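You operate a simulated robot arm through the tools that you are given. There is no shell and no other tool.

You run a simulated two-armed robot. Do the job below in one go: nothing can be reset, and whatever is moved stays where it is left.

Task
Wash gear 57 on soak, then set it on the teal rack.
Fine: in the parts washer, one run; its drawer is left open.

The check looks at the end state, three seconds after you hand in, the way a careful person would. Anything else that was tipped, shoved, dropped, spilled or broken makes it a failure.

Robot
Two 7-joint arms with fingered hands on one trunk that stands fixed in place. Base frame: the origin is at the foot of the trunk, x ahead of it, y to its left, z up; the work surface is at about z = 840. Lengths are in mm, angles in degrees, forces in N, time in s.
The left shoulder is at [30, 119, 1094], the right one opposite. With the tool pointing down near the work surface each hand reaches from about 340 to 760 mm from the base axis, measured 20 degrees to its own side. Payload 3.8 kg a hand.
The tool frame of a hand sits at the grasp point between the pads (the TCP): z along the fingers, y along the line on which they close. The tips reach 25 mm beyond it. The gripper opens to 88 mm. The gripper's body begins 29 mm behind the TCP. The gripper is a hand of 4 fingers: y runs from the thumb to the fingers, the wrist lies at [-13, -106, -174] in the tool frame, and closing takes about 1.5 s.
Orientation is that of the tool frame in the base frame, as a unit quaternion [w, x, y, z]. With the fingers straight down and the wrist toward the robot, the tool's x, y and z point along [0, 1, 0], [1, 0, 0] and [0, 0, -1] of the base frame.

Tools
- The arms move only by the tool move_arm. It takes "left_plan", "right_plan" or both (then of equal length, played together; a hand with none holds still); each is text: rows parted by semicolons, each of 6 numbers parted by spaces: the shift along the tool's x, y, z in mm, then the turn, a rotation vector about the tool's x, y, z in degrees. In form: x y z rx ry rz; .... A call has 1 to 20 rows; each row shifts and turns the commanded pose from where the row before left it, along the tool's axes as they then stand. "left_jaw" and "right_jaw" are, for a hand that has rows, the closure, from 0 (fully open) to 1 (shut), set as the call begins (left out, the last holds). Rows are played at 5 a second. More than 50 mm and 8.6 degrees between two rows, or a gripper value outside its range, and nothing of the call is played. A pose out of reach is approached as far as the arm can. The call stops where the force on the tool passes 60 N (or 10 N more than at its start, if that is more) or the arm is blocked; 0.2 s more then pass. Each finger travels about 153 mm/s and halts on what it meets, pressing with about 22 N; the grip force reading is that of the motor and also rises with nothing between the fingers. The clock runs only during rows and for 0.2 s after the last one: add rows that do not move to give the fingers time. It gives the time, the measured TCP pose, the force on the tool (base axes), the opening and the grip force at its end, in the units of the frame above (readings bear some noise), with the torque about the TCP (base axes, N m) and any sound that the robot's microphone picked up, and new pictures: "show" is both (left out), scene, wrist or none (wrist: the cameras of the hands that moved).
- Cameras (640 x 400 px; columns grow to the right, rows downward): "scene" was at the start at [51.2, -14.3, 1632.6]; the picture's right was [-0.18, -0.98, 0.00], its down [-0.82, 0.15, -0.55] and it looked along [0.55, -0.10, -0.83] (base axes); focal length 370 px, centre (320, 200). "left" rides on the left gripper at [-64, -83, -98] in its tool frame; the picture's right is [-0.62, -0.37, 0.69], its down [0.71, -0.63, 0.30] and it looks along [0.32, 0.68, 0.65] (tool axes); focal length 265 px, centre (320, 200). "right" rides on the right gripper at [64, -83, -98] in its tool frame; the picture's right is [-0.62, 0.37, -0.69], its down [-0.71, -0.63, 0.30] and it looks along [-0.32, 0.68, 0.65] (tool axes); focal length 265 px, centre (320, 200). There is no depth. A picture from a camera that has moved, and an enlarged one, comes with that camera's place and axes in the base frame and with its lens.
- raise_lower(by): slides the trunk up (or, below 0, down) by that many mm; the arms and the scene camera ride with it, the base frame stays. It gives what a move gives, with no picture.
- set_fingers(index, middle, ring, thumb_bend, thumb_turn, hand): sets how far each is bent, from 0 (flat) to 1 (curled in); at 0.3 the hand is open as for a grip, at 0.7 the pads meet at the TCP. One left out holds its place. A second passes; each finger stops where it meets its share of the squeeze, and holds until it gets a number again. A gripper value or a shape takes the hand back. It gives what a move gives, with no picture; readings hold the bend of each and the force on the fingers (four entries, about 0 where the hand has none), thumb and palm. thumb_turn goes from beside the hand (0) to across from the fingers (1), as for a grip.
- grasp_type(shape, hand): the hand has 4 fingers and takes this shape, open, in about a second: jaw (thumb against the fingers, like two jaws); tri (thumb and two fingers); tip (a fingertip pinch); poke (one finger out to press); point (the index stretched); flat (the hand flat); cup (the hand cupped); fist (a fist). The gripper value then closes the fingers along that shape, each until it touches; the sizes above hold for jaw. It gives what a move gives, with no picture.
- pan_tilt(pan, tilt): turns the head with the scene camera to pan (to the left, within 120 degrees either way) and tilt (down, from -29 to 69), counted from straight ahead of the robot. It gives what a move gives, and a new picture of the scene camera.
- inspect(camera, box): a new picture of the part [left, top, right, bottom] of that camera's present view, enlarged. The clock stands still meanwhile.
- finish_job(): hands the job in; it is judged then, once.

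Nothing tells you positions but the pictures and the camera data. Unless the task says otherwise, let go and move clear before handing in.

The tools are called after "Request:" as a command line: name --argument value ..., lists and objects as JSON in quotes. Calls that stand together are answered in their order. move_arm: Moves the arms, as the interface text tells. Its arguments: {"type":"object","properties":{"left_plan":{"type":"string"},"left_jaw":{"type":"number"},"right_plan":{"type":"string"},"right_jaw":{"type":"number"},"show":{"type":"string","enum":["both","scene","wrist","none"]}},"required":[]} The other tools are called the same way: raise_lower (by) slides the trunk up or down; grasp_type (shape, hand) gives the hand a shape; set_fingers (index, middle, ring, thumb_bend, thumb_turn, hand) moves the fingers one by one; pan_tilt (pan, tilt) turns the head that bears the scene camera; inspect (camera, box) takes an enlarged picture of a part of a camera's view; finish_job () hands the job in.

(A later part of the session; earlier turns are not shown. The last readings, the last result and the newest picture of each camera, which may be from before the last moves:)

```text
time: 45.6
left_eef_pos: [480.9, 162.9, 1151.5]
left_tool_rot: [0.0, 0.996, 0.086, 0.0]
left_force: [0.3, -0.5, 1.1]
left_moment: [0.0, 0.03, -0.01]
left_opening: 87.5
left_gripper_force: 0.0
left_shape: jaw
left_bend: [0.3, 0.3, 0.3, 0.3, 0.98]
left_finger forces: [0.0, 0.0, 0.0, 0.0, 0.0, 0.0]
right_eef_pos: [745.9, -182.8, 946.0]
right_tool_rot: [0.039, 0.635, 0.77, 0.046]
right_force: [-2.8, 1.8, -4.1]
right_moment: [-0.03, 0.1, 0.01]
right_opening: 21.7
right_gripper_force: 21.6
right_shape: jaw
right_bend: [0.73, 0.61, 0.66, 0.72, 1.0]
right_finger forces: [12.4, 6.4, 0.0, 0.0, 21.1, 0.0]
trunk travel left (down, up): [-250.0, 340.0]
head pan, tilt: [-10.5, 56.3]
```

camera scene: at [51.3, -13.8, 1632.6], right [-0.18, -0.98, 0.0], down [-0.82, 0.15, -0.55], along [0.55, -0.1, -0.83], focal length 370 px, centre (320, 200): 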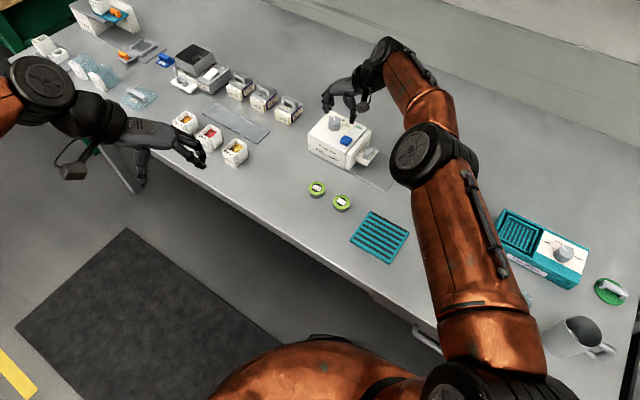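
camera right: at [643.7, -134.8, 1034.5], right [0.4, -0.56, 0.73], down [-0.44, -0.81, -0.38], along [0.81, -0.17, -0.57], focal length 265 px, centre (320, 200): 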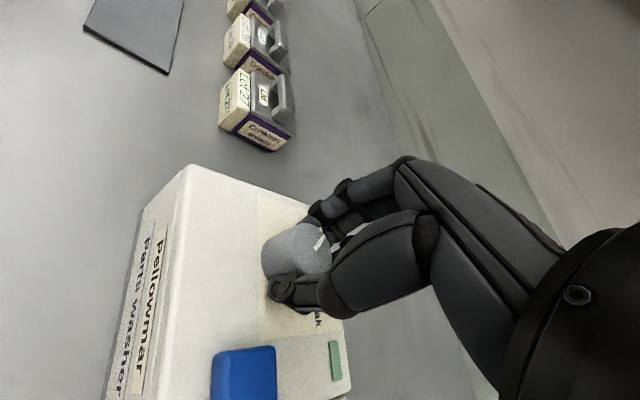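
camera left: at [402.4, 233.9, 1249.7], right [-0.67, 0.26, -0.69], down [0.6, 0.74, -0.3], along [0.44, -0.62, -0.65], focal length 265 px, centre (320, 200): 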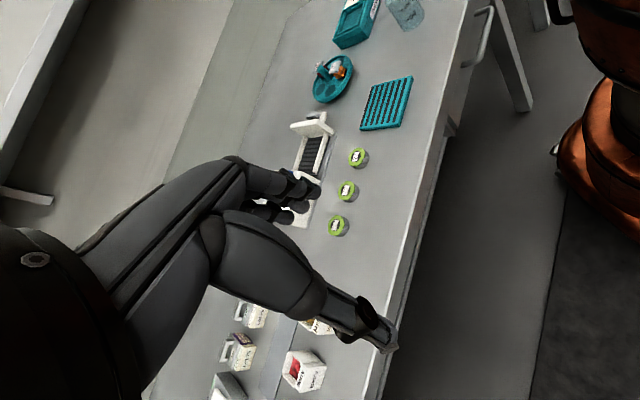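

The grip is balanced now (about 3 N). I begin turning the knob clockwise about its own axis, first 22 degrees, and check.

Request:
move_arm --right_plan "0.48 0 0 0 -0.893 7.448; 0.48 0 0 0 -0.893 7.448; 0.48 0 0 0 -0.893 7.448; 0 0 0 0 0 0" --show "wrist"

Request:
inspect --camera "right" --box '[200, 140, 400, 340]'

Request:
inspect --camera "scene" --box '[300, 85, 380, 149]'

```text
time: 46.6
left_eef_pos: [480.6, 161.7, 1150.4]
left_tool_rot: [0.0, 0.996, 0.087, 0.001]
left_force: [-0.7, 0.0, -0.5]
left_moment: [0.01, -0.01, 0.02]
left_opening: 87.6
left_gripper_force: 0.1
left_shape: jaw
left_bend: [0.3, 0.3, 0.3, 0.3, 0.98]
left_finger forces: [0.0, 0.1, 0.0, 0.1, 0.0, 0.1]
right_eef_pos: [745.3, -181.2, 946.5]
right_tool_rot: [0.046, 0.774, 0.631, 0.039]
right_force: [-0.6, -2.8, -2.1]
right_moment: [-0.07, -0.04, 0.03]
right_opening: 21.7
right_gripper_force: 21.7
right_shape: jaw
right_bend: [0.73, 0.6, 0.66, 0.72, 1.0]
right_finger forces: [12.3, 7.2, 0.0, 0.0, 20.4, 0.0]
trunk travel left (down, up): [-250.0, 340.0]
head pan, tilt: [-10.5, 56.3]
camera right: at [666.0, -97.8, 1034.1], right [0.15, -0.67, 0.73], down [-0.72, -0.58, -0.38], along [0.68, -0.47, -0.57], focal length 265 px, centre (320, 200)
```

right: 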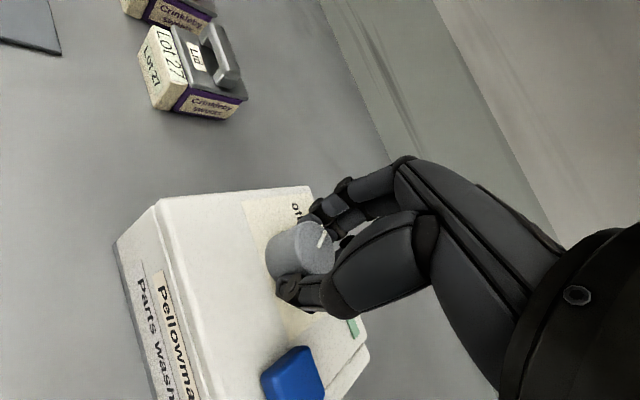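

```text
2.00 times, centred on (300, 240) of right
camera zoom: at [666.0, -97.8, 1034.1], right [0.15, -0.67, 0.73], down [-0.72, -0.58, -0.38], along [0.68, -0.47, -0.57], focal length 531 px, centre (360, 120)
```

zoom: 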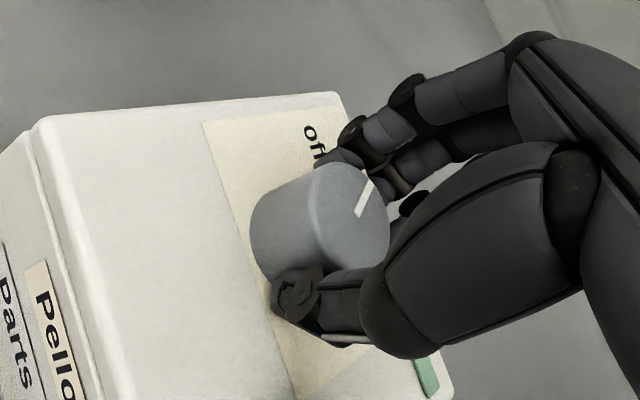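

```text
6.25 times, centred on (340, 117) of scene
camera zoom: at [51.3, -14.9, 1632.6], right [-0.18, -0.98, 0.0], down [-0.82, 0.15, -0.55], along [0.55, -0.1, -0.83], focal length 2309 px, centre (195, 719)
```

zoom: 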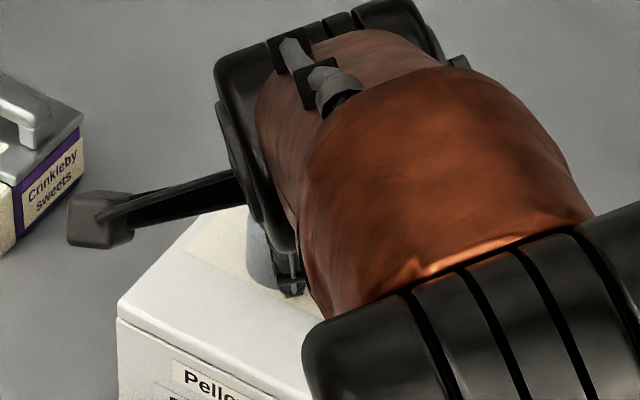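

The pointer turns along with the hand and the torque is small. I turn another 22 degrees.

Request:
move_arm --right_plan "0.48 0 0 0 -0.893 7.448; 0.48 0 0 0 -0.893 7.448; 0.48 0 0 0 -0.893 7.448; 0 0 0 0 0 0" --show "wrist"

Request:
inspect --camera "right" --box '[200, 140, 400, 340]'

Request:
inspect --camera "scene" --box '[270, 60, 430, 188]'

```text
time: 47.6
left_eef_pos: [480.2, 161.7, 1150.8]
left_tool_rot: [0.001, 0.996, 0.086, 0.0]
left_force: [0.8, -0.4, -0.4]
left_moment: [-0.01, -0.01, 0.01]
left_opening: 87.4
left_gripper_force: 0.3
left_shape: jaw
left_bend: [0.3, 0.3, 0.3, 0.3, 0.98]
left_finger forces: [0.1, 0.0, 0.1, 0.1, 0.1, 0.0]
right_eef_pos: [745.8, -179.7, 945.1]
right_tool_rot: [0.054, 0.882, 0.467, 0.03]
right_force: [-2.0, -6.1, 0.4]
right_moment: [-0.12, 0.0, 0.0]
right_opening: 21.7
right_gripper_force: 22.2
right_shape: jaw
right_bend: [0.73, 0.59, 0.66, 0.72, 1.0]
right_finger forces: [13.0, 8.9, 0.1, 0.0, 20.1, 0.0]
trunk travel left (down, up): [-250.0, 340.0]
head pan, tilt: [-10.5, 56.3]
camera right: at [703.7, -72.0, 1033.8], right [-0.12, -0.67, 0.73], down [-0.89, -0.26, -0.38], along [0.45, -0.69, -0.57], focal length 265 px, centre (320, 200)
```

right: 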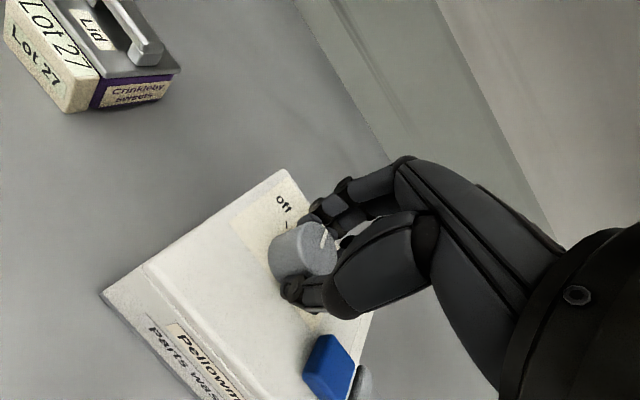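

```text
2.00 times, centred on (300, 240) of right
camera zoom: at [703.7, -72.0, 1033.8], right [-0.12, -0.67, 0.73], down [-0.89, -0.26, -0.38], along [0.45, -0.69, -0.57], focal length 531 px, centre (360, 120)
```

zoom: 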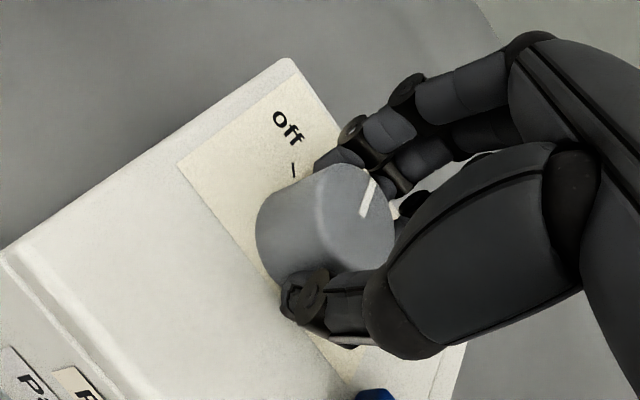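

```text
3.12 times, centred on (350, 124) of scene
camera zoom: at [51.2, -14.9, 1632.6], right [-0.18, -0.98, 0.0], down [-0.82, 0.15, -0.55], along [0.55, -0.1, -0.83], focal length 1155 px, centre (226, 438)
```

zoom: 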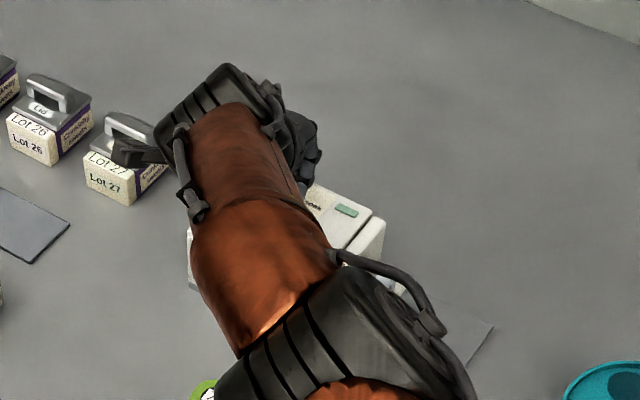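

The knob has turned about 45 degrees ("off" tick is now uncovered). I release it, swing the hand back 45 degrees around it, and will grip again for the second half.

Request:
move_arm --right_plan "0 0 0 0 0 0; 0 0 0 0 0 0; 0 0 0 0 0 0; 0 0 0 0 0 0" --right_jaw 0.38 --show "wrist"

Request:
inspect --camera "right" --box '[200, 140, 400, 340]'

```text
time: 48.6
left_eef_pos: [480.9, 163.2, 1149.9]
left_tool_rot: [-0.001, 0.996, 0.087, 0.0]
left_force: [0.2, 0.1, -0.2]
left_moment: [0.01, 0.02, 0.02]
left_opening: 87.4
left_gripper_force: 0.1
left_shape: jaw
left_bend: [0.3, 0.3, 0.3, 0.3, 0.98]
left_finger forces: [0.0, 0.1, 0.0, 0.1, 0.1, 0.1]
right_eef_pos: [744.9, -178.3, 946.5]
right_tool_rot: [0.053, 0.882, 0.468, 0.028]
right_force: [-0.2, 0.5, 0.3]
right_moment: [-0.01, 0.03, 0.03]
right_opening: 54.2
right_gripper_force: 0.0
right_shape: jaw
right_bend: [0.29, 0.4, 0.37, 0.64, 1.0]
right_finger forces: [0.1, 0.1, 0.0, 0.1, 0.0, 0.0]
trunk travel left (down, up): [-250.0, 340.0]
head pan, tilt: [-10.5, 56.3]
camera right: at [703.9, -70.8, 1033.9], right [-0.11, -0.67, 0.73], down [-0.89, -0.26, -0.38], along [0.45, -0.69, -0.57], focal length 265 px, centre (320, 200)
```

right: 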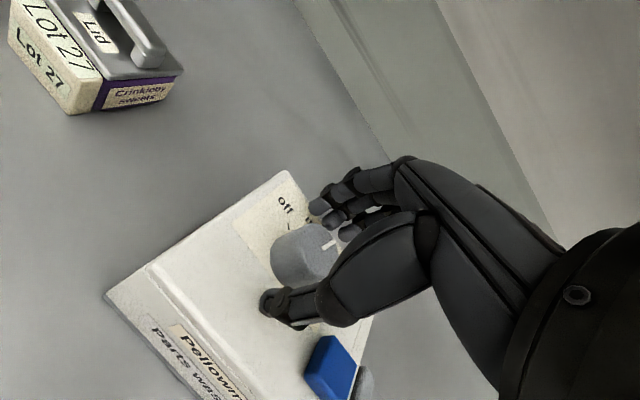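

```text
2.00 times, centred on (300, 240) of right
camera zoom: at [703.9, -70.8, 1033.9], right [-0.11, -0.67, 0.73], down [-0.89, -0.26, -0.38], along [0.45, -0.69, -0.57], focal length 531 px, centre (360, 120)
```

zoom: 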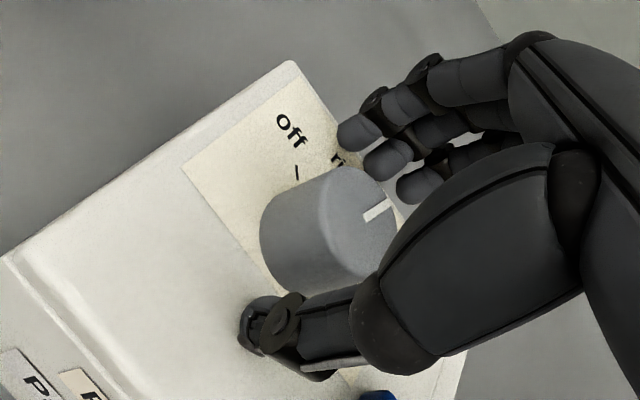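

On release the knob moved on to roughly -61 degrees, so about 30 degrees remain to "soak" (-90). I swing the open hand back around the knob.

Request:
move_arm --right_plan "-0.5 0 0 0 0.893 -7.448; -0.5 0 0 0 0.893 -7.448; -0.5 0 0 0 0.893 -7.448; -0.5 0 0 0 0.893 -7.448; -0.5 0 0 0 0.893 -7.448; 0 0 0 0 0 0" --right_jaw 0.38 --show "wrist"

Request:
inspect --camera "right" --box '[200, 140, 400, 340]'

Request:
inspect --camera "scene" --box '[300, 80, 400, 160]'

```text
time: 50.0
left_eef_pos: [479.2, 161.8, 1150.8]
left_tool_rot: [0.0, 0.996, 0.088, 0.001]
left_force: [-0.7, 0.8, 0.2]
left_moment: [-0.04, 0.02, -0.02]
left_opening: 87.6
left_gripper_force: 0.1
left_shape: jaw
left_bend: [0.3, 0.3, 0.3, 0.3, 0.98]
left_finger forces: [0.0, 0.0, 0.0, 0.0, 0.0, 0.0]
right_eef_pos: [744.4, -181.7, 946.2]
right_tool_rot: [0.041, 0.684, 0.727, 0.045]
right_force: [-0.1, -0.1, 0.2]
right_moment: [0.03, -0.04, -0.02]
right_opening: 54.2
right_gripper_force: 0.1
right_shape: jaw
right_bend: [0.29, 0.4, 0.36, 0.64, 1.0]
right_finger forces: [0.0, 0.0, 0.1, 0.0, 0.1, 0.0]
trunk travel left (down, up): [-250.0, 340.0]
head pan, tilt: [-10.5, 56.3]
camera right: at [647.2, -121.8, 1034.2], right [0.32, -0.6, 0.73], down [-0.54, -0.75, -0.38], along [0.78, -0.28, -0.56], focal length 265 px, centre (320, 200)
```

right: 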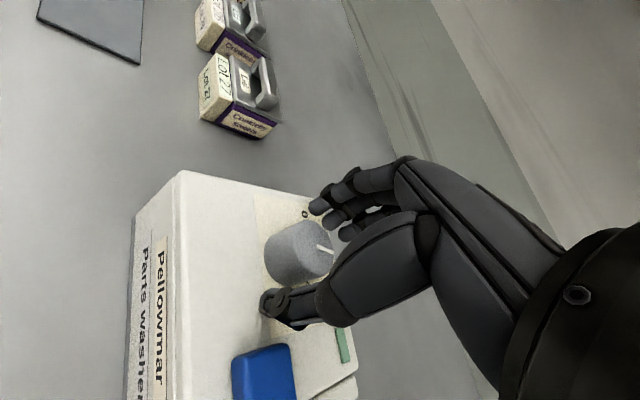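

```text
2.00 times, centred on (300, 240) of right
camera zoom: at [647.2, -121.8, 1034.2], right [0.32, -0.6, 0.73], down [-0.54, -0.75, -0.38], along [0.78, -0.28, -0.56], focal length 531 px, centre (360, 120)
```

zoom: 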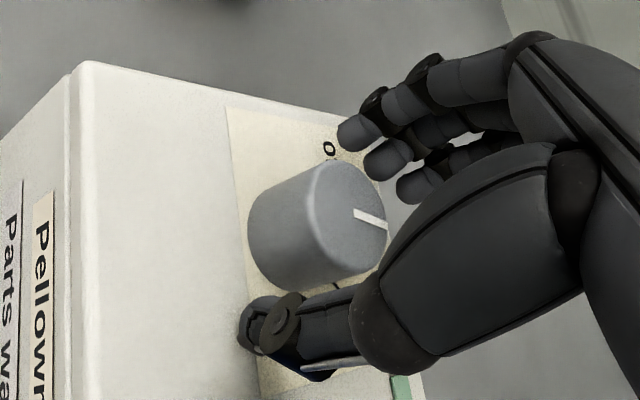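

```text
5.00 times, centred on (350, 120) of scene
camera zoom: at [51.5, -13.4, 1632.6], right [-0.18, -0.98, 0.0], down [-0.82, 0.15, -0.55], along [0.55, -0.1, -0.83], focal length 1848 px, centre (170, 600)
```

zoom: 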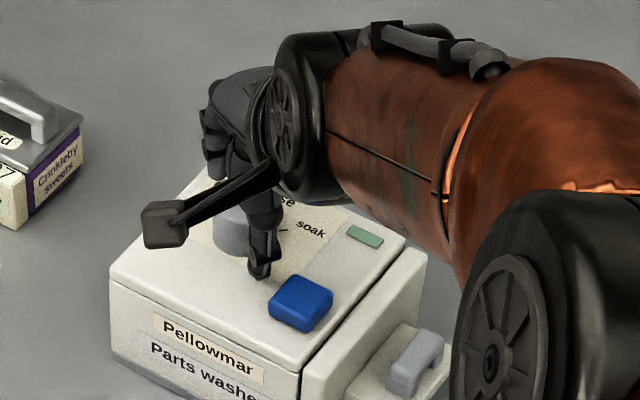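

The pointer reads about -62 degrees now. I grip the knob again.

Request:
move_arm --right_plan "0 0 0 0 0 0; 0 0 0 0 0 0; 0 0 0 0 0 0; 0 0 0 0 0 0; 0 0 0 0 0 0; 0 0 0 0 0 0; 0 0 0 0 0 0" --right_jaw 0.85 --show "wrist"

Request:
inspect --camera "right" --box '[200, 140, 400, 340]'

```text
time: 51.6
left_eef_pos: [478.4, 162.3, 1149.9]
left_tool_rot: [0.0, 0.996, 0.087, 0.0]
left_force: [-0.7, 0.5, 0.0]
left_moment: [-0.01, -0.05, 0.0]
left_opening: 87.8
left_gripper_force: 0.1
left_shape: jaw
left_bend: [0.3, 0.3, 0.3, 0.3, 0.98]
left_finger forces: [0.0, 0.0, 0.1, 0.1, 0.1, 0.0]
right_eef_pos: [742.8, -182.9, 945.9]
right_tool_rot: [0.041, 0.684, 0.727, 0.042]
right_force: [-6.8, -1.0, -1.1]
right_moment: [0.03, 0.18, 0.03]
right_opening: 20.0
right_gripper_force: 22.0
right_shape: jaw
right_bend: [0.73, 0.59, 0.65, 0.72, 1.0]
right_finger forces: [11.9, 5.2, 0.0, 0.0, 23.5, 0.1]
trunk travel left (down, up): [-250.0, 340.0]
head pan, tilt: [-10.5, 56.3]
camera right: at [646.3, -122.2, 1033.9], right [0.32, -0.6, 0.73], down [-0.54, -0.75, -0.38], along [0.78, -0.28, -0.57], focal length 265 px, centre (320, 200)
```

right: 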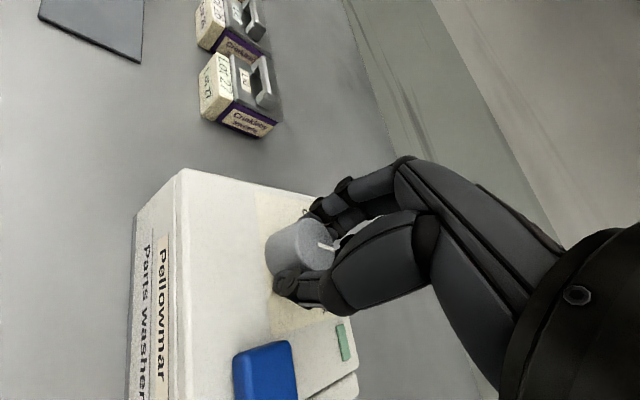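

```text
2.00 times, centred on (300, 240) of right
camera zoom: at [646.3, -122.2, 1033.9], right [0.32, -0.6, 0.73], down [-0.54, -0.75, -0.38], along [0.78, -0.28, -0.57], focal length 531 px, centre (360, 120)
```

zoom: 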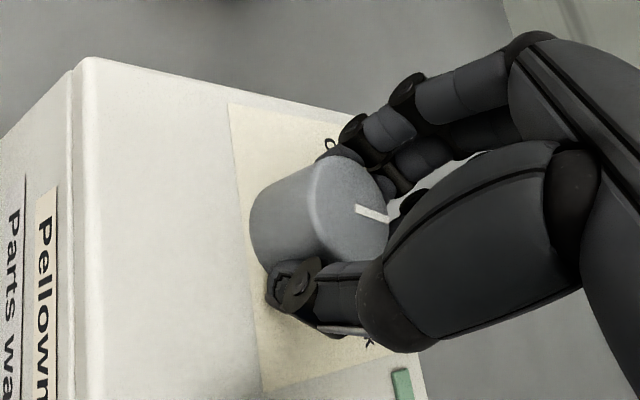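

The pointer is at about -60 degrees in the grip. I turn 30 degrees more clockwise.

Request:
move_arm --right_plan "0.5 -0.5 0 0 -0.893 7.448; 0.5 0 0 0 -0.893 7.448; 0.5 0 0 0 -0.893 7.448; 0 0 0 0 0 0" --show "wrist"

Request:
inspect --camera "right" --box '[200, 140, 400, 340]'

```text
time: 52.6
left_eef_pos: [479.0, 162.3, 1150.8]
left_tool_rot: [0.0, 0.996, 0.087, -0.001]
left_force: [0.5, 0.3, -0.5]
left_moment: [-0.01, 0.0, 0.0]
left_opening: 88.0
left_gripper_force: 0.0
left_shape: jaw
left_bend: [0.3, 0.3, 0.3, 0.3, 0.98]
left_finger forces: [0.0, 0.0, 0.1, 0.1, 0.0, 0.1]
right_eef_pos: [742.9, -180.1, 946.5]
right_tool_rot: [0.049, 0.813, 0.579, 0.035]
right_force: [-7.3, -1.4, -2.2]
right_moment: [0.01, 0.17, 0.0]
right_opening: 19.9
right_gripper_force: 22.2
right_shape: jaw
right_bend: [0.73, 0.58, 0.65, 0.72, 1.0]
right_finger forces: [11.4, 6.7, 0.0, 0.1, 24.1, 0.0]
trunk travel left (down, up): [-250.0, 340.0]
head pan, tilt: [-10.5, 56.3]
camera right: at [676.3, -87.5, 1034.1], right [0.06, -0.68, 0.73], down [-0.79, -0.48, -0.38], along [0.61, -0.55, -0.57], focal length 265 px, centre (320, 200)
```

right: 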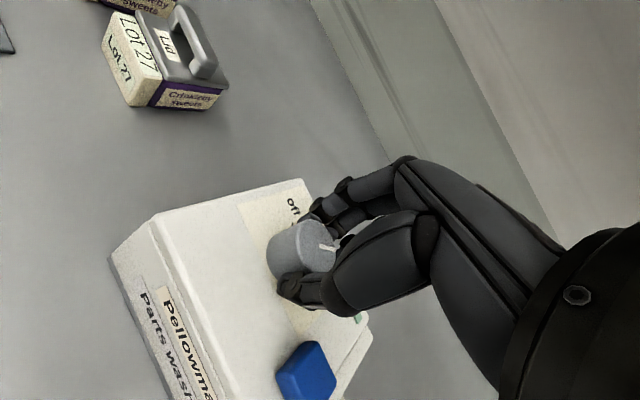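

```text
2.00 times, centred on (300, 240) of right
camera zoom: at [676.3, -87.5, 1034.1], right [0.06, -0.68, 0.73], down [-0.79, -0.48, -0.38], along [0.61, -0.55, -0.57], focal length 531 px, centre (360, 120)
```

zoom: 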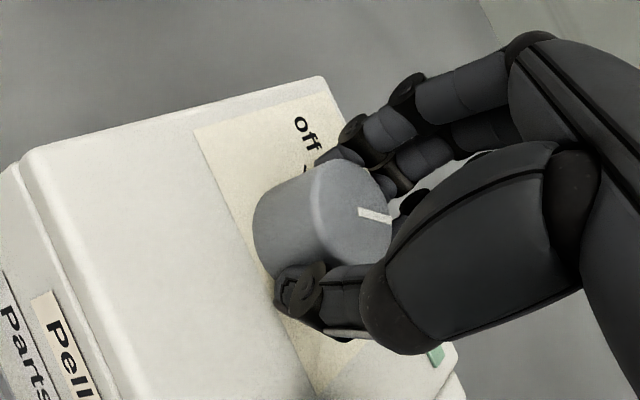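

The pointer is at about -76 degrees. Two more small turns bring it near -90.

Request:
move_arm --right_plan "0.5 -0.7 0 0 -0.893 7.448; 0.5 -0.5 0 0 -0.893 7.448; 0 0 0 0 0 0" --show "wrist"

Request:
inspect --camera "right" --box '[200, 140, 400, 340]'

```text
time: 53.4
left_eef_pos: [480.1, 162.2, 1150.9]
left_tool_rot: [0.0, 0.996, 0.087, 0.0]
left_force: [0.7, 0.6, -0.6]
left_moment: [0.03, 0.01, 0.01]
left_opening: 87.7
left_gripper_force: 0.0
left_shape: jaw
left_bend: [0.3, 0.3, 0.3, 0.3, 0.98]
left_finger forces: [0.0, 0.1, 0.1, 0.0, 0.0, 0.0]
right_eef_pos: [744.7, -179.9, 945.9]
right_tool_rot: [0.053, 0.882, 0.468, 0.029]
right_force: [-3.0, -3.5, -1.9]
right_moment: [-0.05, 0.09, -0.02]
right_opening: 19.9
right_gripper_force: 22.0
right_shape: jaw
right_bend: [0.73, 0.57, 0.65, 0.72, 1.0]
right_finger forces: [12.6, 8.0, 0.0, 0.1, 21.2, 0.1]
trunk travel left (down, up): [-250.0, 340.0]
head pan, tilt: [-10.5, 56.3]
camera right: at [702.5, -71.4, 1034.0], right [-0.12, -0.67, 0.73], down [-0.89, -0.26, -0.38], along [0.45, -0.69, -0.57], focal length 265 px, centre (320, 200)
```

right: 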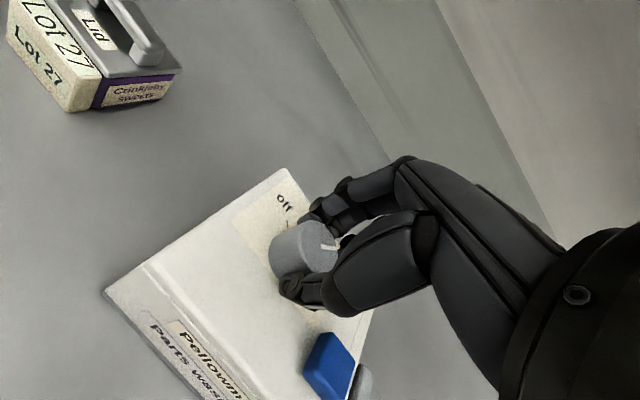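

```text
2.00 times, centred on (300, 240) of right
camera zoom: at [702.5, -71.4, 1034.0], right [-0.12, -0.67, 0.73], down [-0.89, -0.26, -0.38], along [0.45, -0.69, -0.57], focal length 531 px, centre (360, 120)
```

zoom: 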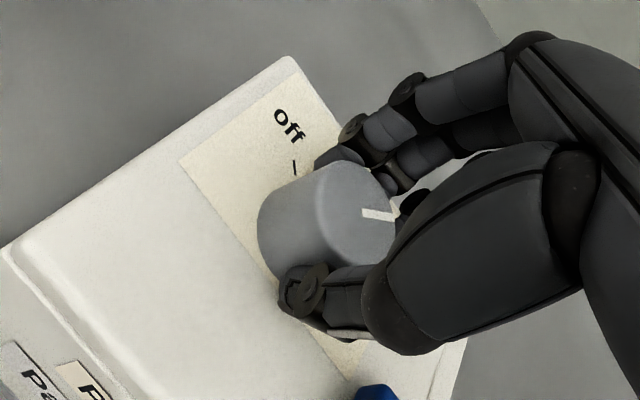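

The pointer is now at about -87 degrees, essentially on "soak". I release and look where it ends up.

Request:
move_arm --right_plan "0 0 0 0 0 0; 0 0 0 0 0 0; 0 0 0 0 0 0; 0 0 0 0 0 0" --right_jaw 0.38 --show "wrist"

Request:
inspect --camera "right" --box '[200, 140, 400, 340]'

```text
time: 54.4
left_eef_pos: [479.4, 163.4, 1150.0]
left_tool_rot: [0.0, 0.996, 0.088, 0.0]
left_force: [-0.2, 0.0, -0.4]
left_moment: [0.0, 0.0, -0.02]
left_opening: 87.5
left_gripper_force: 0.0
left_shape: jaw
left_bend: [0.3, 0.3, 0.3, 0.3, 0.98]
left_finger forces: [0.0, 0.1, 0.0, 0.0, 0.1, 0.0]
right_eef_pos: [743.0, -178.6, 945.6]
right_tool_rot: [0.052, 0.882, 0.468, 0.029]
right_force: [0.1, 0.0, 0.1]
right_moment: [0.0, -0.01, 0.0]
right_opening: 54.2
right_gripper_force: 0.0
right_shape: jaw
right_bend: [0.29, 0.4, 0.37, 0.64, 1.0]
right_finger forces: [0.0, 0.0, 0.0, 0.0, 0.0, 0.0]
trunk travel left (down, up): [-250.0, 340.0]
head pan, tilt: [-10.5, 56.3]
camera right: at [702.6, -71.1, 1033.9], right [-0.11, -0.67, 0.73], down [-0.89, -0.26, -0.38], along [0.45, -0.69, -0.57], focal length 265 px, centre (320, 200)
```

right: 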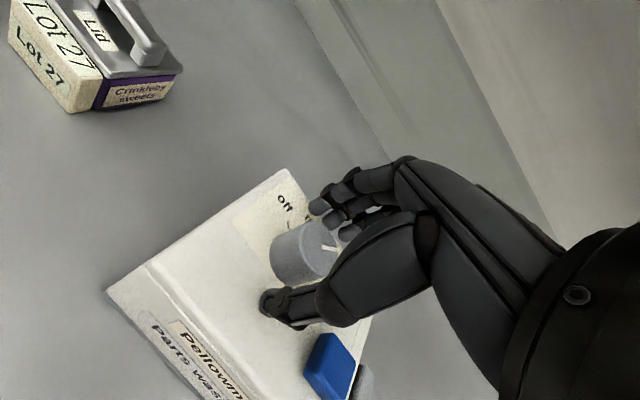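

```text
2.00 times, centred on (300, 240) of right
camera zoom: at [702.6, -71.1, 1033.9], right [-0.11, -0.67, 0.73], down [-0.89, -0.26, -0.38], along [0.45, -0.69, -0.57], focal length 531 px, centre (360, 120)
```

zoom: 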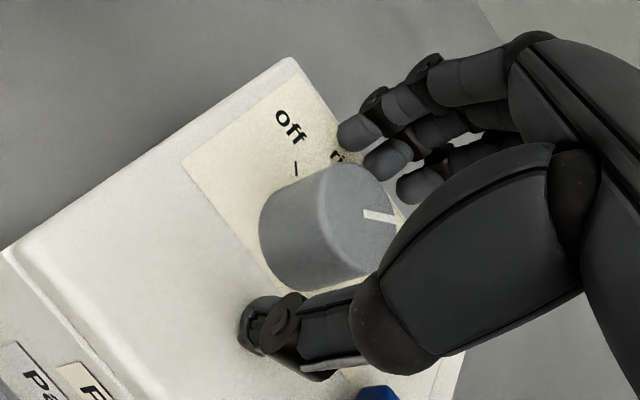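

The pointer now reads about -90 to -94 degrees. I lift clear and pull back so the overhead camera can confirm the dial and that the washer has not moved.

Request:
move_arm --right_plan "0 3.6 -29.8 0 0 0; 0 3.6 -29.8 0 0 0; -19 -26.7 -10 0 0 0; -19 -26.7 -10 0 0 0; -19 -26.7 -10 0 0 0; -19 -26.7 -10 0 0 0; 0 0 0 0 0 0" --show "both"

Request:
inspect --camera "scene" --box '[300, 90, 420, 186]'

```text
time: 56.0
left_eef_pos: [480.3, 161.9, 1150.3]
left_tool_rot: [0.0, 0.996, 0.087, -0.001]
left_force: [-0.2, -0.3, 0.7]
left_moment: [0.01, 0.0, -0.03]
left_opening: 87.4
left_gripper_force: 0.1
left_shape: jaw
left_bend: [0.3, 0.3, 0.3, 0.3, 0.98]
left_finger forces: [0.0, 0.1, 0.1, 0.1, 0.1, 0.0]
right_eef_pos: [608.9, -179.9, 1035.1]
right_tool_rot: [0.053, 0.882, 0.468, 0.029]
right_force: [0.2, 0.6, 0.9]
right_moment: [-0.03, -0.01, -0.05]
right_opening: 54.3
right_gripper_force: 0.0
right_shape: jaw
right_bend: [0.29, 0.4, 0.36, 0.64, 1.0]
right_finger forces: [0.0, 0.0, 0.0, 0.0, 0.0, 0.1]
trunk travel left (down, up): [-250.0, 340.0]
head pan, tilt: [-10.5, 56.3]
camera scene: at [52.3, -14.2, 1632.5], right [-0.18, -0.98, 0.0], down [-0.82, 0.15, -0.55], along [0.55, -0.1, -0.83], focal length 370 px, centre (320, 200)
camera right: at [567.6, -71.4, 1122.9], right [-0.11, -0.67, 0.73], down [-0.89, -0.26, -0.38], along [0.45, -0.69, -0.57], focal length 265 px, centre (320, 200)
```

scene: 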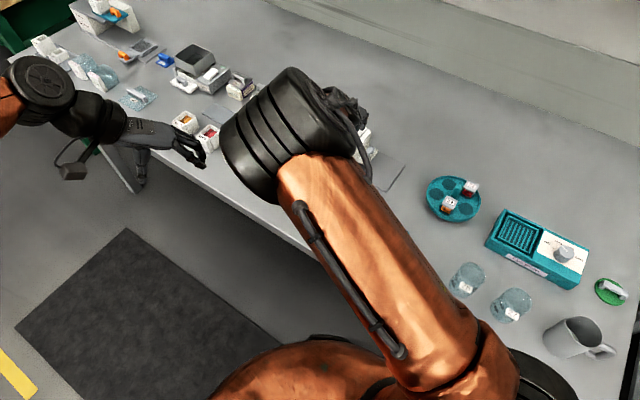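
right: 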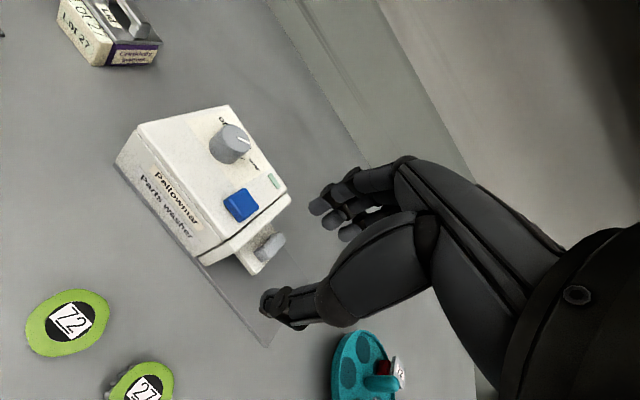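

```text
4.17 times, centred on (360, 138) of scene
camera zoom: at [52.3, -14.2, 1632.5], right [-0.18, -0.98, 0.0], down [-0.82, 0.15, -0.55], along [0.55, -0.1, -0.83], focal length 1540 px, centre (153, 458)
```

zoom: 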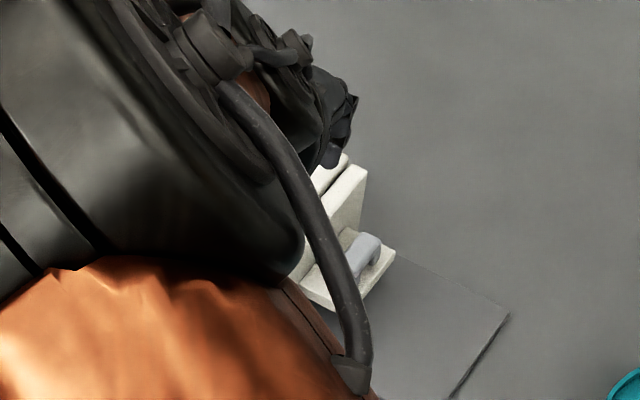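

The arm now blocks the overhead view, but the wrist camera sees the washer well. I zoom on the dial there.

Request:
inspect --camera "right" --box '[100, 90, 300, 290]'

Request:
inspect --camera "right" --box '[190, 100, 290, 200]'

```text
2.00 times, centred on (200, 190) of right
camera zoom: at [567.6, -71.4, 1122.9], right [-0.11, -0.67, 0.73], down [-0.89, -0.26, -0.38], along [0.45, -0.69, -0.57], focal length 531 px, centre (560, 220)
```

zoom: 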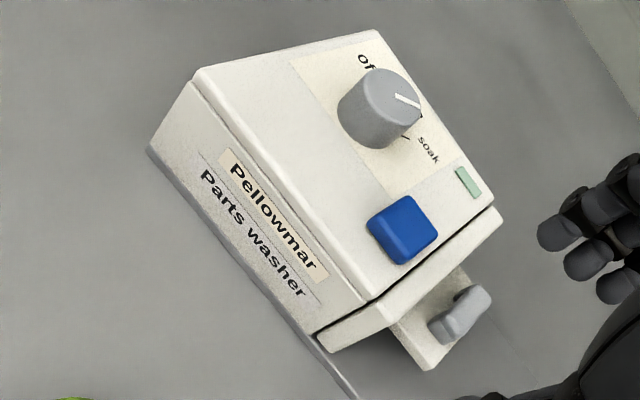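

```text
4.00 times, centred on (240, 150) of right
camera zoom: at [567.6, -71.4, 1122.9], right [-0.11, -0.67, 0.73], down [-0.89, -0.26, -0.38], along [0.45, -0.69, -0.57], focal length 1062 px, centre (640, 400)
```

zoom: 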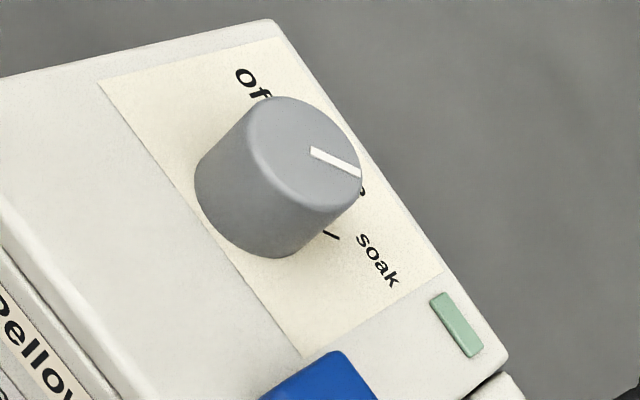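

From the wrist view the pointer lies on "soak" (pointer about -90, tick about -94 degrees) and the washer has not moved. I turn the hand back to its comfortable angle, level it, and form a poking finger for the blue button.

Request:
move_arm --right_plan "0 0 0 0 0.893 -7.448; 0 0 0 0 0.893 -7.448; 0 0 0 0 0.893 -7.448; 0 0 0 0 0.893 -7.448; 0 0 0 0 0.893 -7.448; 0 0 0 0 0.893 -7.448; 0 0 0 0 0.893 -7.448; 0 0 0 6.8 0 0; 0 0 0 0 0 0" --show "none"

Request:
grasp_type --hand "right" --shape "poke"

Request:
move_arm --right_plan "0 0 0 0 0 0" --show "both"

Request:
inspect --camera "scene" --box '[300, 80, 420, 176]'

Request:
inspect --camera "right" --box '[180, 100, 420, 340]'

```text
time: 58.0
left_eef_pos: [479.7, 161.6, 1150.6]
left_tool_rot: [0.0, 0.996, 0.087, 0.0]
left_force: [-0.2, -0.6, 0.5]
left_moment: [0.0, 0.0, -0.04]
left_opening: 87.6
left_gripper_force: 0.1
left_shape: jaw
left_bend: [0.3, 0.3, 0.3, 0.3, 0.98]
left_finger forces: [0.0, 0.0, 0.1, 0.1, 0.0, 0.0]
right_eef_pos: [608.8, -179.5, 1032.0]
right_tool_rot: [0.002, 0.584, 0.811, 0.001]
right_force: [1.2, -0.7, -1.3]
right_moment: [0.02, -0.03, 0.01]
right_opening: 54.3
right_gripper_force: 0.0
right_shape: jaw
right_bend: [0.29, 0.4, 0.36, 0.64, 1.0]
right_finger forces: [0.0, 0.0, 0.0, 0.0, 0.1, 0.1]
trunk travel left (down, up): [-250.0, 340.0]
head pan, tilt: [-10.5, 56.3]
```

```text
time: 58.9
left_eef_pos: [479.3, 162.6, 1150.9]
left_tool_rot: [-0.001, 0.996, 0.087, 0.0]
left_force: [0.6, 0.3, 0.3]
left_moment: [-0.05, 0.01, 0.0]
left_opening: 87.5
left_gripper_force: 0.1
left_shape: jaw
left_bend: [0.3, 0.3, 0.3, 0.3, 0.98]
left_finger forces: [0.0, 0.0, 0.0, 0.0, 0.1, 0.1]
right_eef_pos: [608.7, -179.6, 1032.4]
right_tool_rot: [0.001, 0.584, 0.812, 0.001]
right_force: [0.2, 0.0, -0.5]
right_moment: [0.0, 0.01, -0.04]
right_opening: 0.2
right_gripper_force: 0.2
right_shape: poke
right_bend: [0.7, 0.7, 0.99, 1.0, 1.0]
right_finger forces: [0.0, 0.0, 0.0, 0.0, 0.0, 0.1]
trunk travel left (down, up): [-250.0, 340.0]
head pan, tilt: [-10.5, 56.3]
```

```text
time: 59.3
left_eef_pos: [479.4, 162.6, 1151.0]
left_tool_rot: [0.0, 0.996, 0.087, 0.0]
left_force: [-0.3, 0.1, -1.0]
left_moment: [0.03, 0.03, 0.01]
left_opening: 87.7
left_gripper_force: 0.0
left_shape: jaw
left_bend: [0.3, 0.3, 0.3, 0.3, 0.98]
left_finger forces: [0.0, 0.1, 0.0, 0.1, 0.0, 0.0]
right_eef_pos: [608.5, -178.7, 1032.6]
right_tool_rot: [0.002, 0.584, 0.812, 0.002]
right_force: [-0.3, 0.1, 0.1]
right_moment: [0.0, 0.01, 0.02]
right_opening: 0.0
right_gripper_force: 0.1
right_shape: poke
right_bend: [0.7, 0.7, 0.99, 1.0, 1.0]
right_finger forces: [0.0, 0.0, 0.0, 0.0, 0.1, 0.0]
trunk travel left (down, up): [-250.0, 340.0]
head pan, tilt: [-10.5, 56.3]
camera scene: at [51.4, -14.1, 1632.6], right [-0.18, -0.98, 0.0], down [-0.82, 0.15, -0.55], along [0.55, -0.1, -0.83], focal length 370 px, centre (320, 200)
camera right: at [510.2, -143.1, 1130.8], right [0.54, -0.47, 0.69], down [-0.37, -0.88, -0.31], along [0.75, -0.09, -0.65], focal length 265 px, centre (320, 200)
```

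scene: 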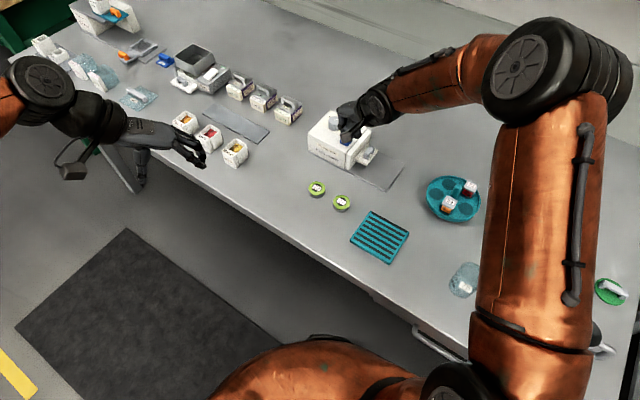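
right: 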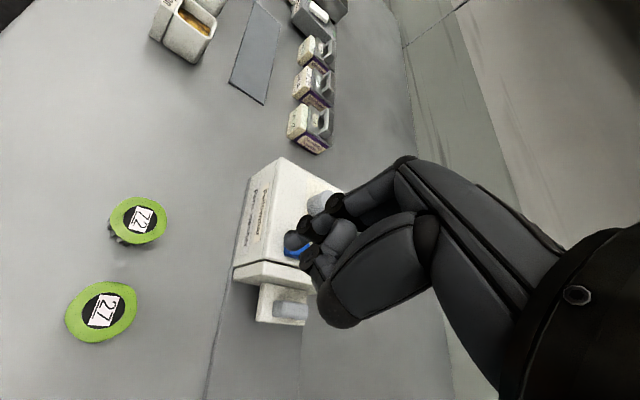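

```text
4.17 times, centred on (360, 128) of scene
camera zoom: at [51.4, -14.1, 1632.6], right [-0.18, -0.98, 0.0], down [-0.82, 0.15, -0.55], along [0.55, -0.1, -0.83], focal length 1540 px, centre (153, 500)
```

zoom: 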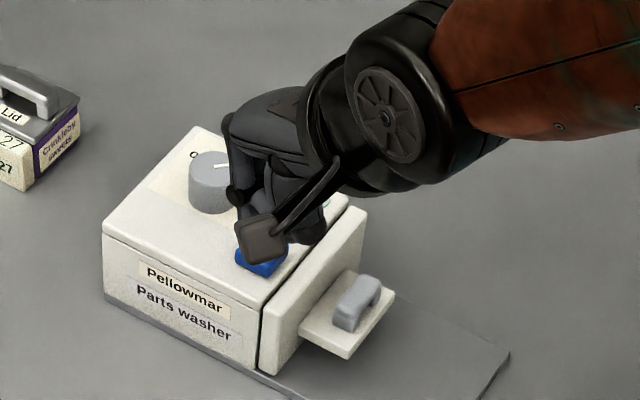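

```text
1.67 times, centred on (300, 220) of right
camera zoom: at [510.2, -143.1, 1130.8], right [0.54, -0.47, 0.69], down [-0.37, -0.88, -0.31], along [0.75, -0.09, -0.65], focal length 442 px, centre (353, 167)
```

zoom: 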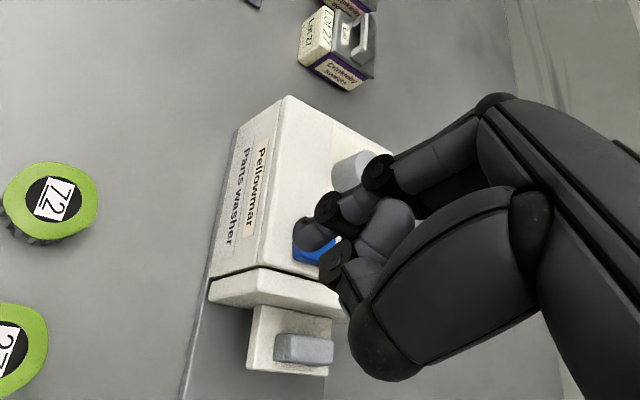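

In this shape the index and middle tips meet at the tool point, good for pressing. I move to just above the blue button.

Request:
move_arm --right_plan "-16.5 22.8 10 0 0 0; -16.5 22.8 20 0 0 0; -16.4 22.7 30 0 0 0; 0 0 0 0 0 0" --show "wrist"

Request:
inspect --camera "scene" --box '[310, 85, 400, 157]'

Request:
inspect --camera "right" --box '[200, 140, 400, 340]'

Request:
inspect --camera "left" --box '[240, 120, 360, 220]'

```text
time: 60.3
left_eef_pos: [479.5, 162.3, 1151.5]
left_tool_rot: [0.0, 0.996, 0.087, 0.001]
left_force: [-1.1, -0.4, -0.2]
left_moment: [0.0, -0.01, 0.03]
left_opening: 87.5
left_gripper_force: 0.0
left_shape: jaw
left_bend: [0.3, 0.3, 0.3, 0.3, 0.98]
left_finger forces: [0.0, 0.0, 0.0, 0.1, 0.1, 0.0]
right_eef_pos: [689.2, -203.5, 972.1]
right_tool_rot: [0.0, 0.584, 0.812, 0.001]
right_force: [-0.6, -0.1, -0.9]
right_moment: [0.0, -0.05, 0.01]
right_opening: 0.0
right_gripper_force: 0.1
right_shape: poke
right_bend: [0.7, 0.7, 0.99, 1.0, 1.0]
right_finger forces: [0.0, 0.0, 0.0, 0.0, 0.0, 0.0]
trunk travel left (down, up): [-250.0, 340.0]
head pan, tilt: [-10.5, 56.3]
camera right: at [590.8, -167.2, 1070.6], right [0.54, -0.47, 0.69], down [-0.37, -0.88, -0.31], along [0.75, -0.09, -0.65], focal length 265 px, centre (320, 200)
```

right: 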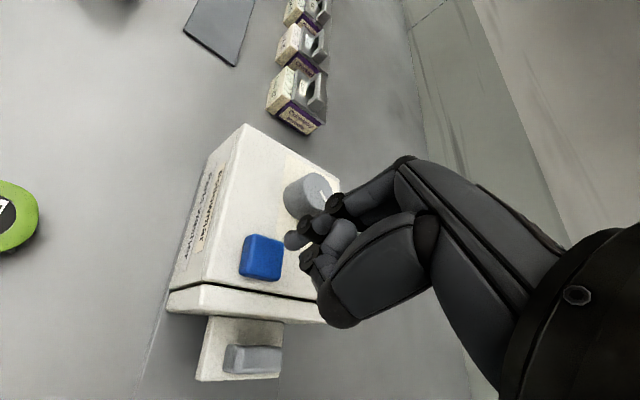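

```text
5.56 times, centred on (355, 121) of scene
camera zoom: at [50.5, -14.1, 1632.6], right [-0.18, -0.98, 0.0], down [-0.82, 0.15, -0.56], along [0.55, -0.1, -0.83], focal length 2053 px, centre (126, 639)
```

zoom: 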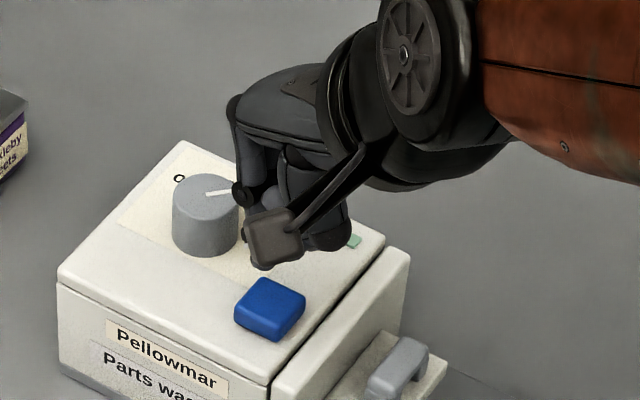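

```text
2.00 times, centred on (300, 240) of right
camera zoom: at [590.8, -167.2, 1070.6], right [0.54, -0.47, 0.69], down [-0.37, -0.88, -0.31], along [0.75, -0.09, -0.65], focal length 531 px, centre (360, 120)
```

zoom: 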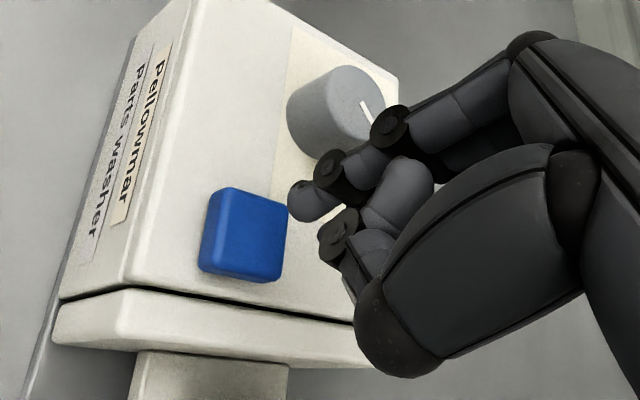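

```text
4.00 times, centred on (300, 170) of left
camera zoom: at [401.3, 233.7, 1249.9], right [-0.67, 0.26, -0.69], down [0.59, 0.74, -0.3], along [0.44, -0.62, -0.65], focal length 1062 px, centre (400, 320)
```

zoom: 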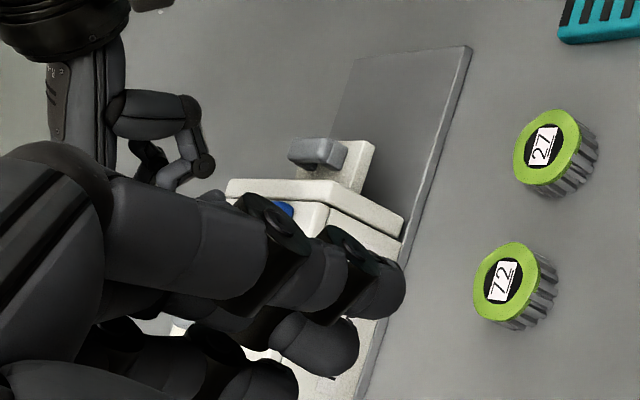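

The tips are a few millimetres off the button's centre. I correct sideways and lower to just above it.

Request:
move_arm --right_plan "6 -4 6 0 0 0; 0 0 8 0 0 0; 0 0 0 0 0 0" --show "wrist"

Request:
inspect --camera "scene" --box '[320, 95, 390, 151]'

Request:
inspect --camera "right" --box '[200, 140, 400, 340]'

```text
time: 61.1
left_eef_pos: [480.3, 161.9, 1151.6]
left_tool_rot: [0.0, 0.996, 0.087, 0.0]
left_force: [0.6, -0.8, -0.3]
left_moment: [-0.01, 0.0, 0.0]
left_opening: 87.6
left_gripper_force: 0.0
left_shape: jaw
left_bend: [0.3, 0.3, 0.3, 0.3, 0.98]
left_finger forces: [0.0, 0.1, 0.0, 0.0, 0.1, 0.1]
right_eef_pos: [682.9, -199.9, 958.6]
right_tool_rot: [0.001, 0.584, 0.812, 0.002]
right_force: [-0.6, 0.8, 0.0]
right_moment: [0.0, -0.02, 0.01]
right_opening: 0.4
right_gripper_force: 0.1
right_shape: poke
right_bend: [0.7, 0.7, 0.99, 1.0, 1.0]
right_finger forces: [0.1, 0.0, 0.0, 0.1, 0.0, 0.0]
trunk travel left (down, up): [-250.0, 340.0]
head pan, tilt: [-10.5, 56.3]
camera right: at [585.0, -163.4, 1056.6], right [0.54, -0.47, 0.69], down [-0.37, -0.88, -0.31], along [0.75, -0.09, -0.65], focal length 265 px, centre (320, 200)
```

right: 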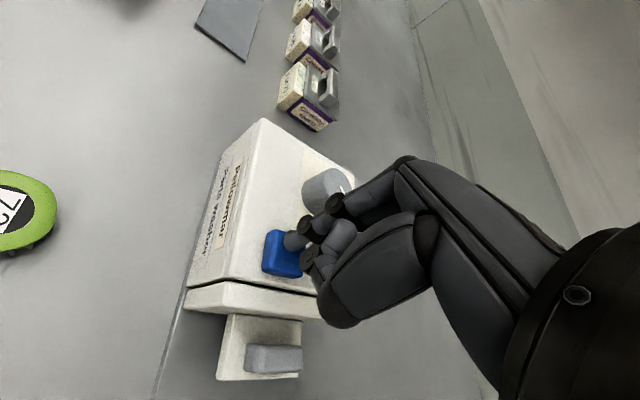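

```text
7.14 times, centred on (355, 123) of scene
camera zoom: at [51.3, -14.0, 1632.6], right [-0.18, -0.98, 0.0], down [-0.82, 0.15, -0.55], along [0.55, -0.1, -0.83], focal length 2639 px, centre (70, 750)
```

zoom: 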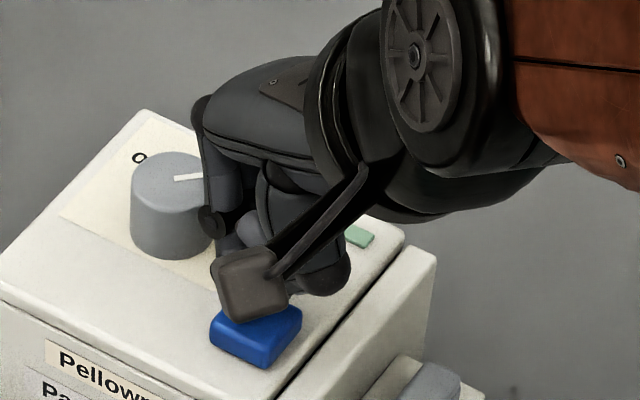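

```text
2.00 times, centred on (300, 240) of right
camera zoom: at [585.0, -163.4, 1056.6], right [0.54, -0.47, 0.69], down [-0.37, -0.88, -0.31], along [0.75, -0.09, -0.65], focal length 531 px, centre (360, 120)
```

zoom: 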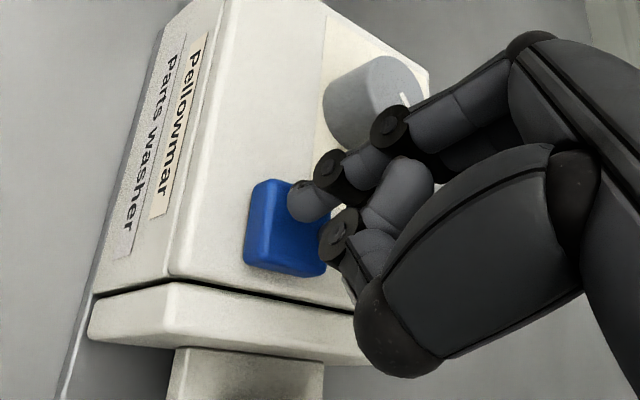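

The index tip is over the button. I press down in small steps, watching force and sound.

Request:
move_arm --right_plan "0 0 4 0 0 0; 0 0 2 0 0 0; 0 0 2 0 0 0; 0 0 0 0 0 0" --show "none"

```text
time: 62.1
left_eef_pos: [478.7, 162.5, 1150.9]
left_tool_rot: [0.0, 0.996, 0.087, 0.0]
left_force: [-0.7, 0.4, -0.4]
left_moment: [0.02, -0.01, 0.0]
left_opening: 87.2
left_gripper_force: 0.2
left_shape: jaw
left_bend: [0.3, 0.3, 0.3, 0.3, 0.98]
left_finger forces: [0.0, 0.0, 0.0, 0.1, 0.0, 0.0]
right_eef_pos: [683.8, -201.9, 951.5]
right_tool_rot: [0.002, 0.584, 0.812, 0.001]
right_force: [0.0, -0.4, 2.0]
right_moment: [0.0, 0.01, 0.01]
right_opening: 0.0
right_gripper_force: 0.1
right_shape: poke
right_bend: [0.7, 0.7, 0.99, 1.0, 1.0]
right_finger forces: [0.1, 1.6, 0.1, 0.1, 0.0, 0.0]
trunk travel left (down, up): [-250.0, 340.0]
head pan, tilt: [-10.5, 56.3]
```

The fingertip is just touching (about 2 N). I press further.

Request:
move_arm --right_plan "0 0 2 0 0 0; 0 0 0 0 0 0" --show "none"

```text
time: 62.7
left_eef_pos: [481.1, 163.3, 1149.9]
left_tool_rot: [0.0, 0.996, 0.087, 0.0]
left_force: [-0.2, -0.1, 0.0]
left_moment: [0.0, 0.01, 0.01]
left_opening: 87.7
left_gripper_force: 0.0
left_shape: jaw
left_bend: [0.3, 0.3, 0.3, 0.3, 0.98]
left_finger forces: [0.0, 0.1, 0.1, 0.0, 0.1, 0.1]
right_eef_pos: [684.1, -200.3, 949.6]
right_tool_rot: [0.001, 0.584, 0.812, 0.001]
right_force: [0.6, -0.3, 2.5]
right_moment: [-0.02, -0.03, 0.0]
right_opening: 0.1
right_gripper_force: 0.0
right_shape: poke
right_bend: [0.7, 0.7, 0.99, 1.0, 1.0]
right_finger forces: [0.1, 2.7, 0.0, 0.0, 0.0, 0.0]
trunk travel left (down, up): [-250.0, 340.0]
head pan, tilt: [-10.5, 56.3]
heard: click
```

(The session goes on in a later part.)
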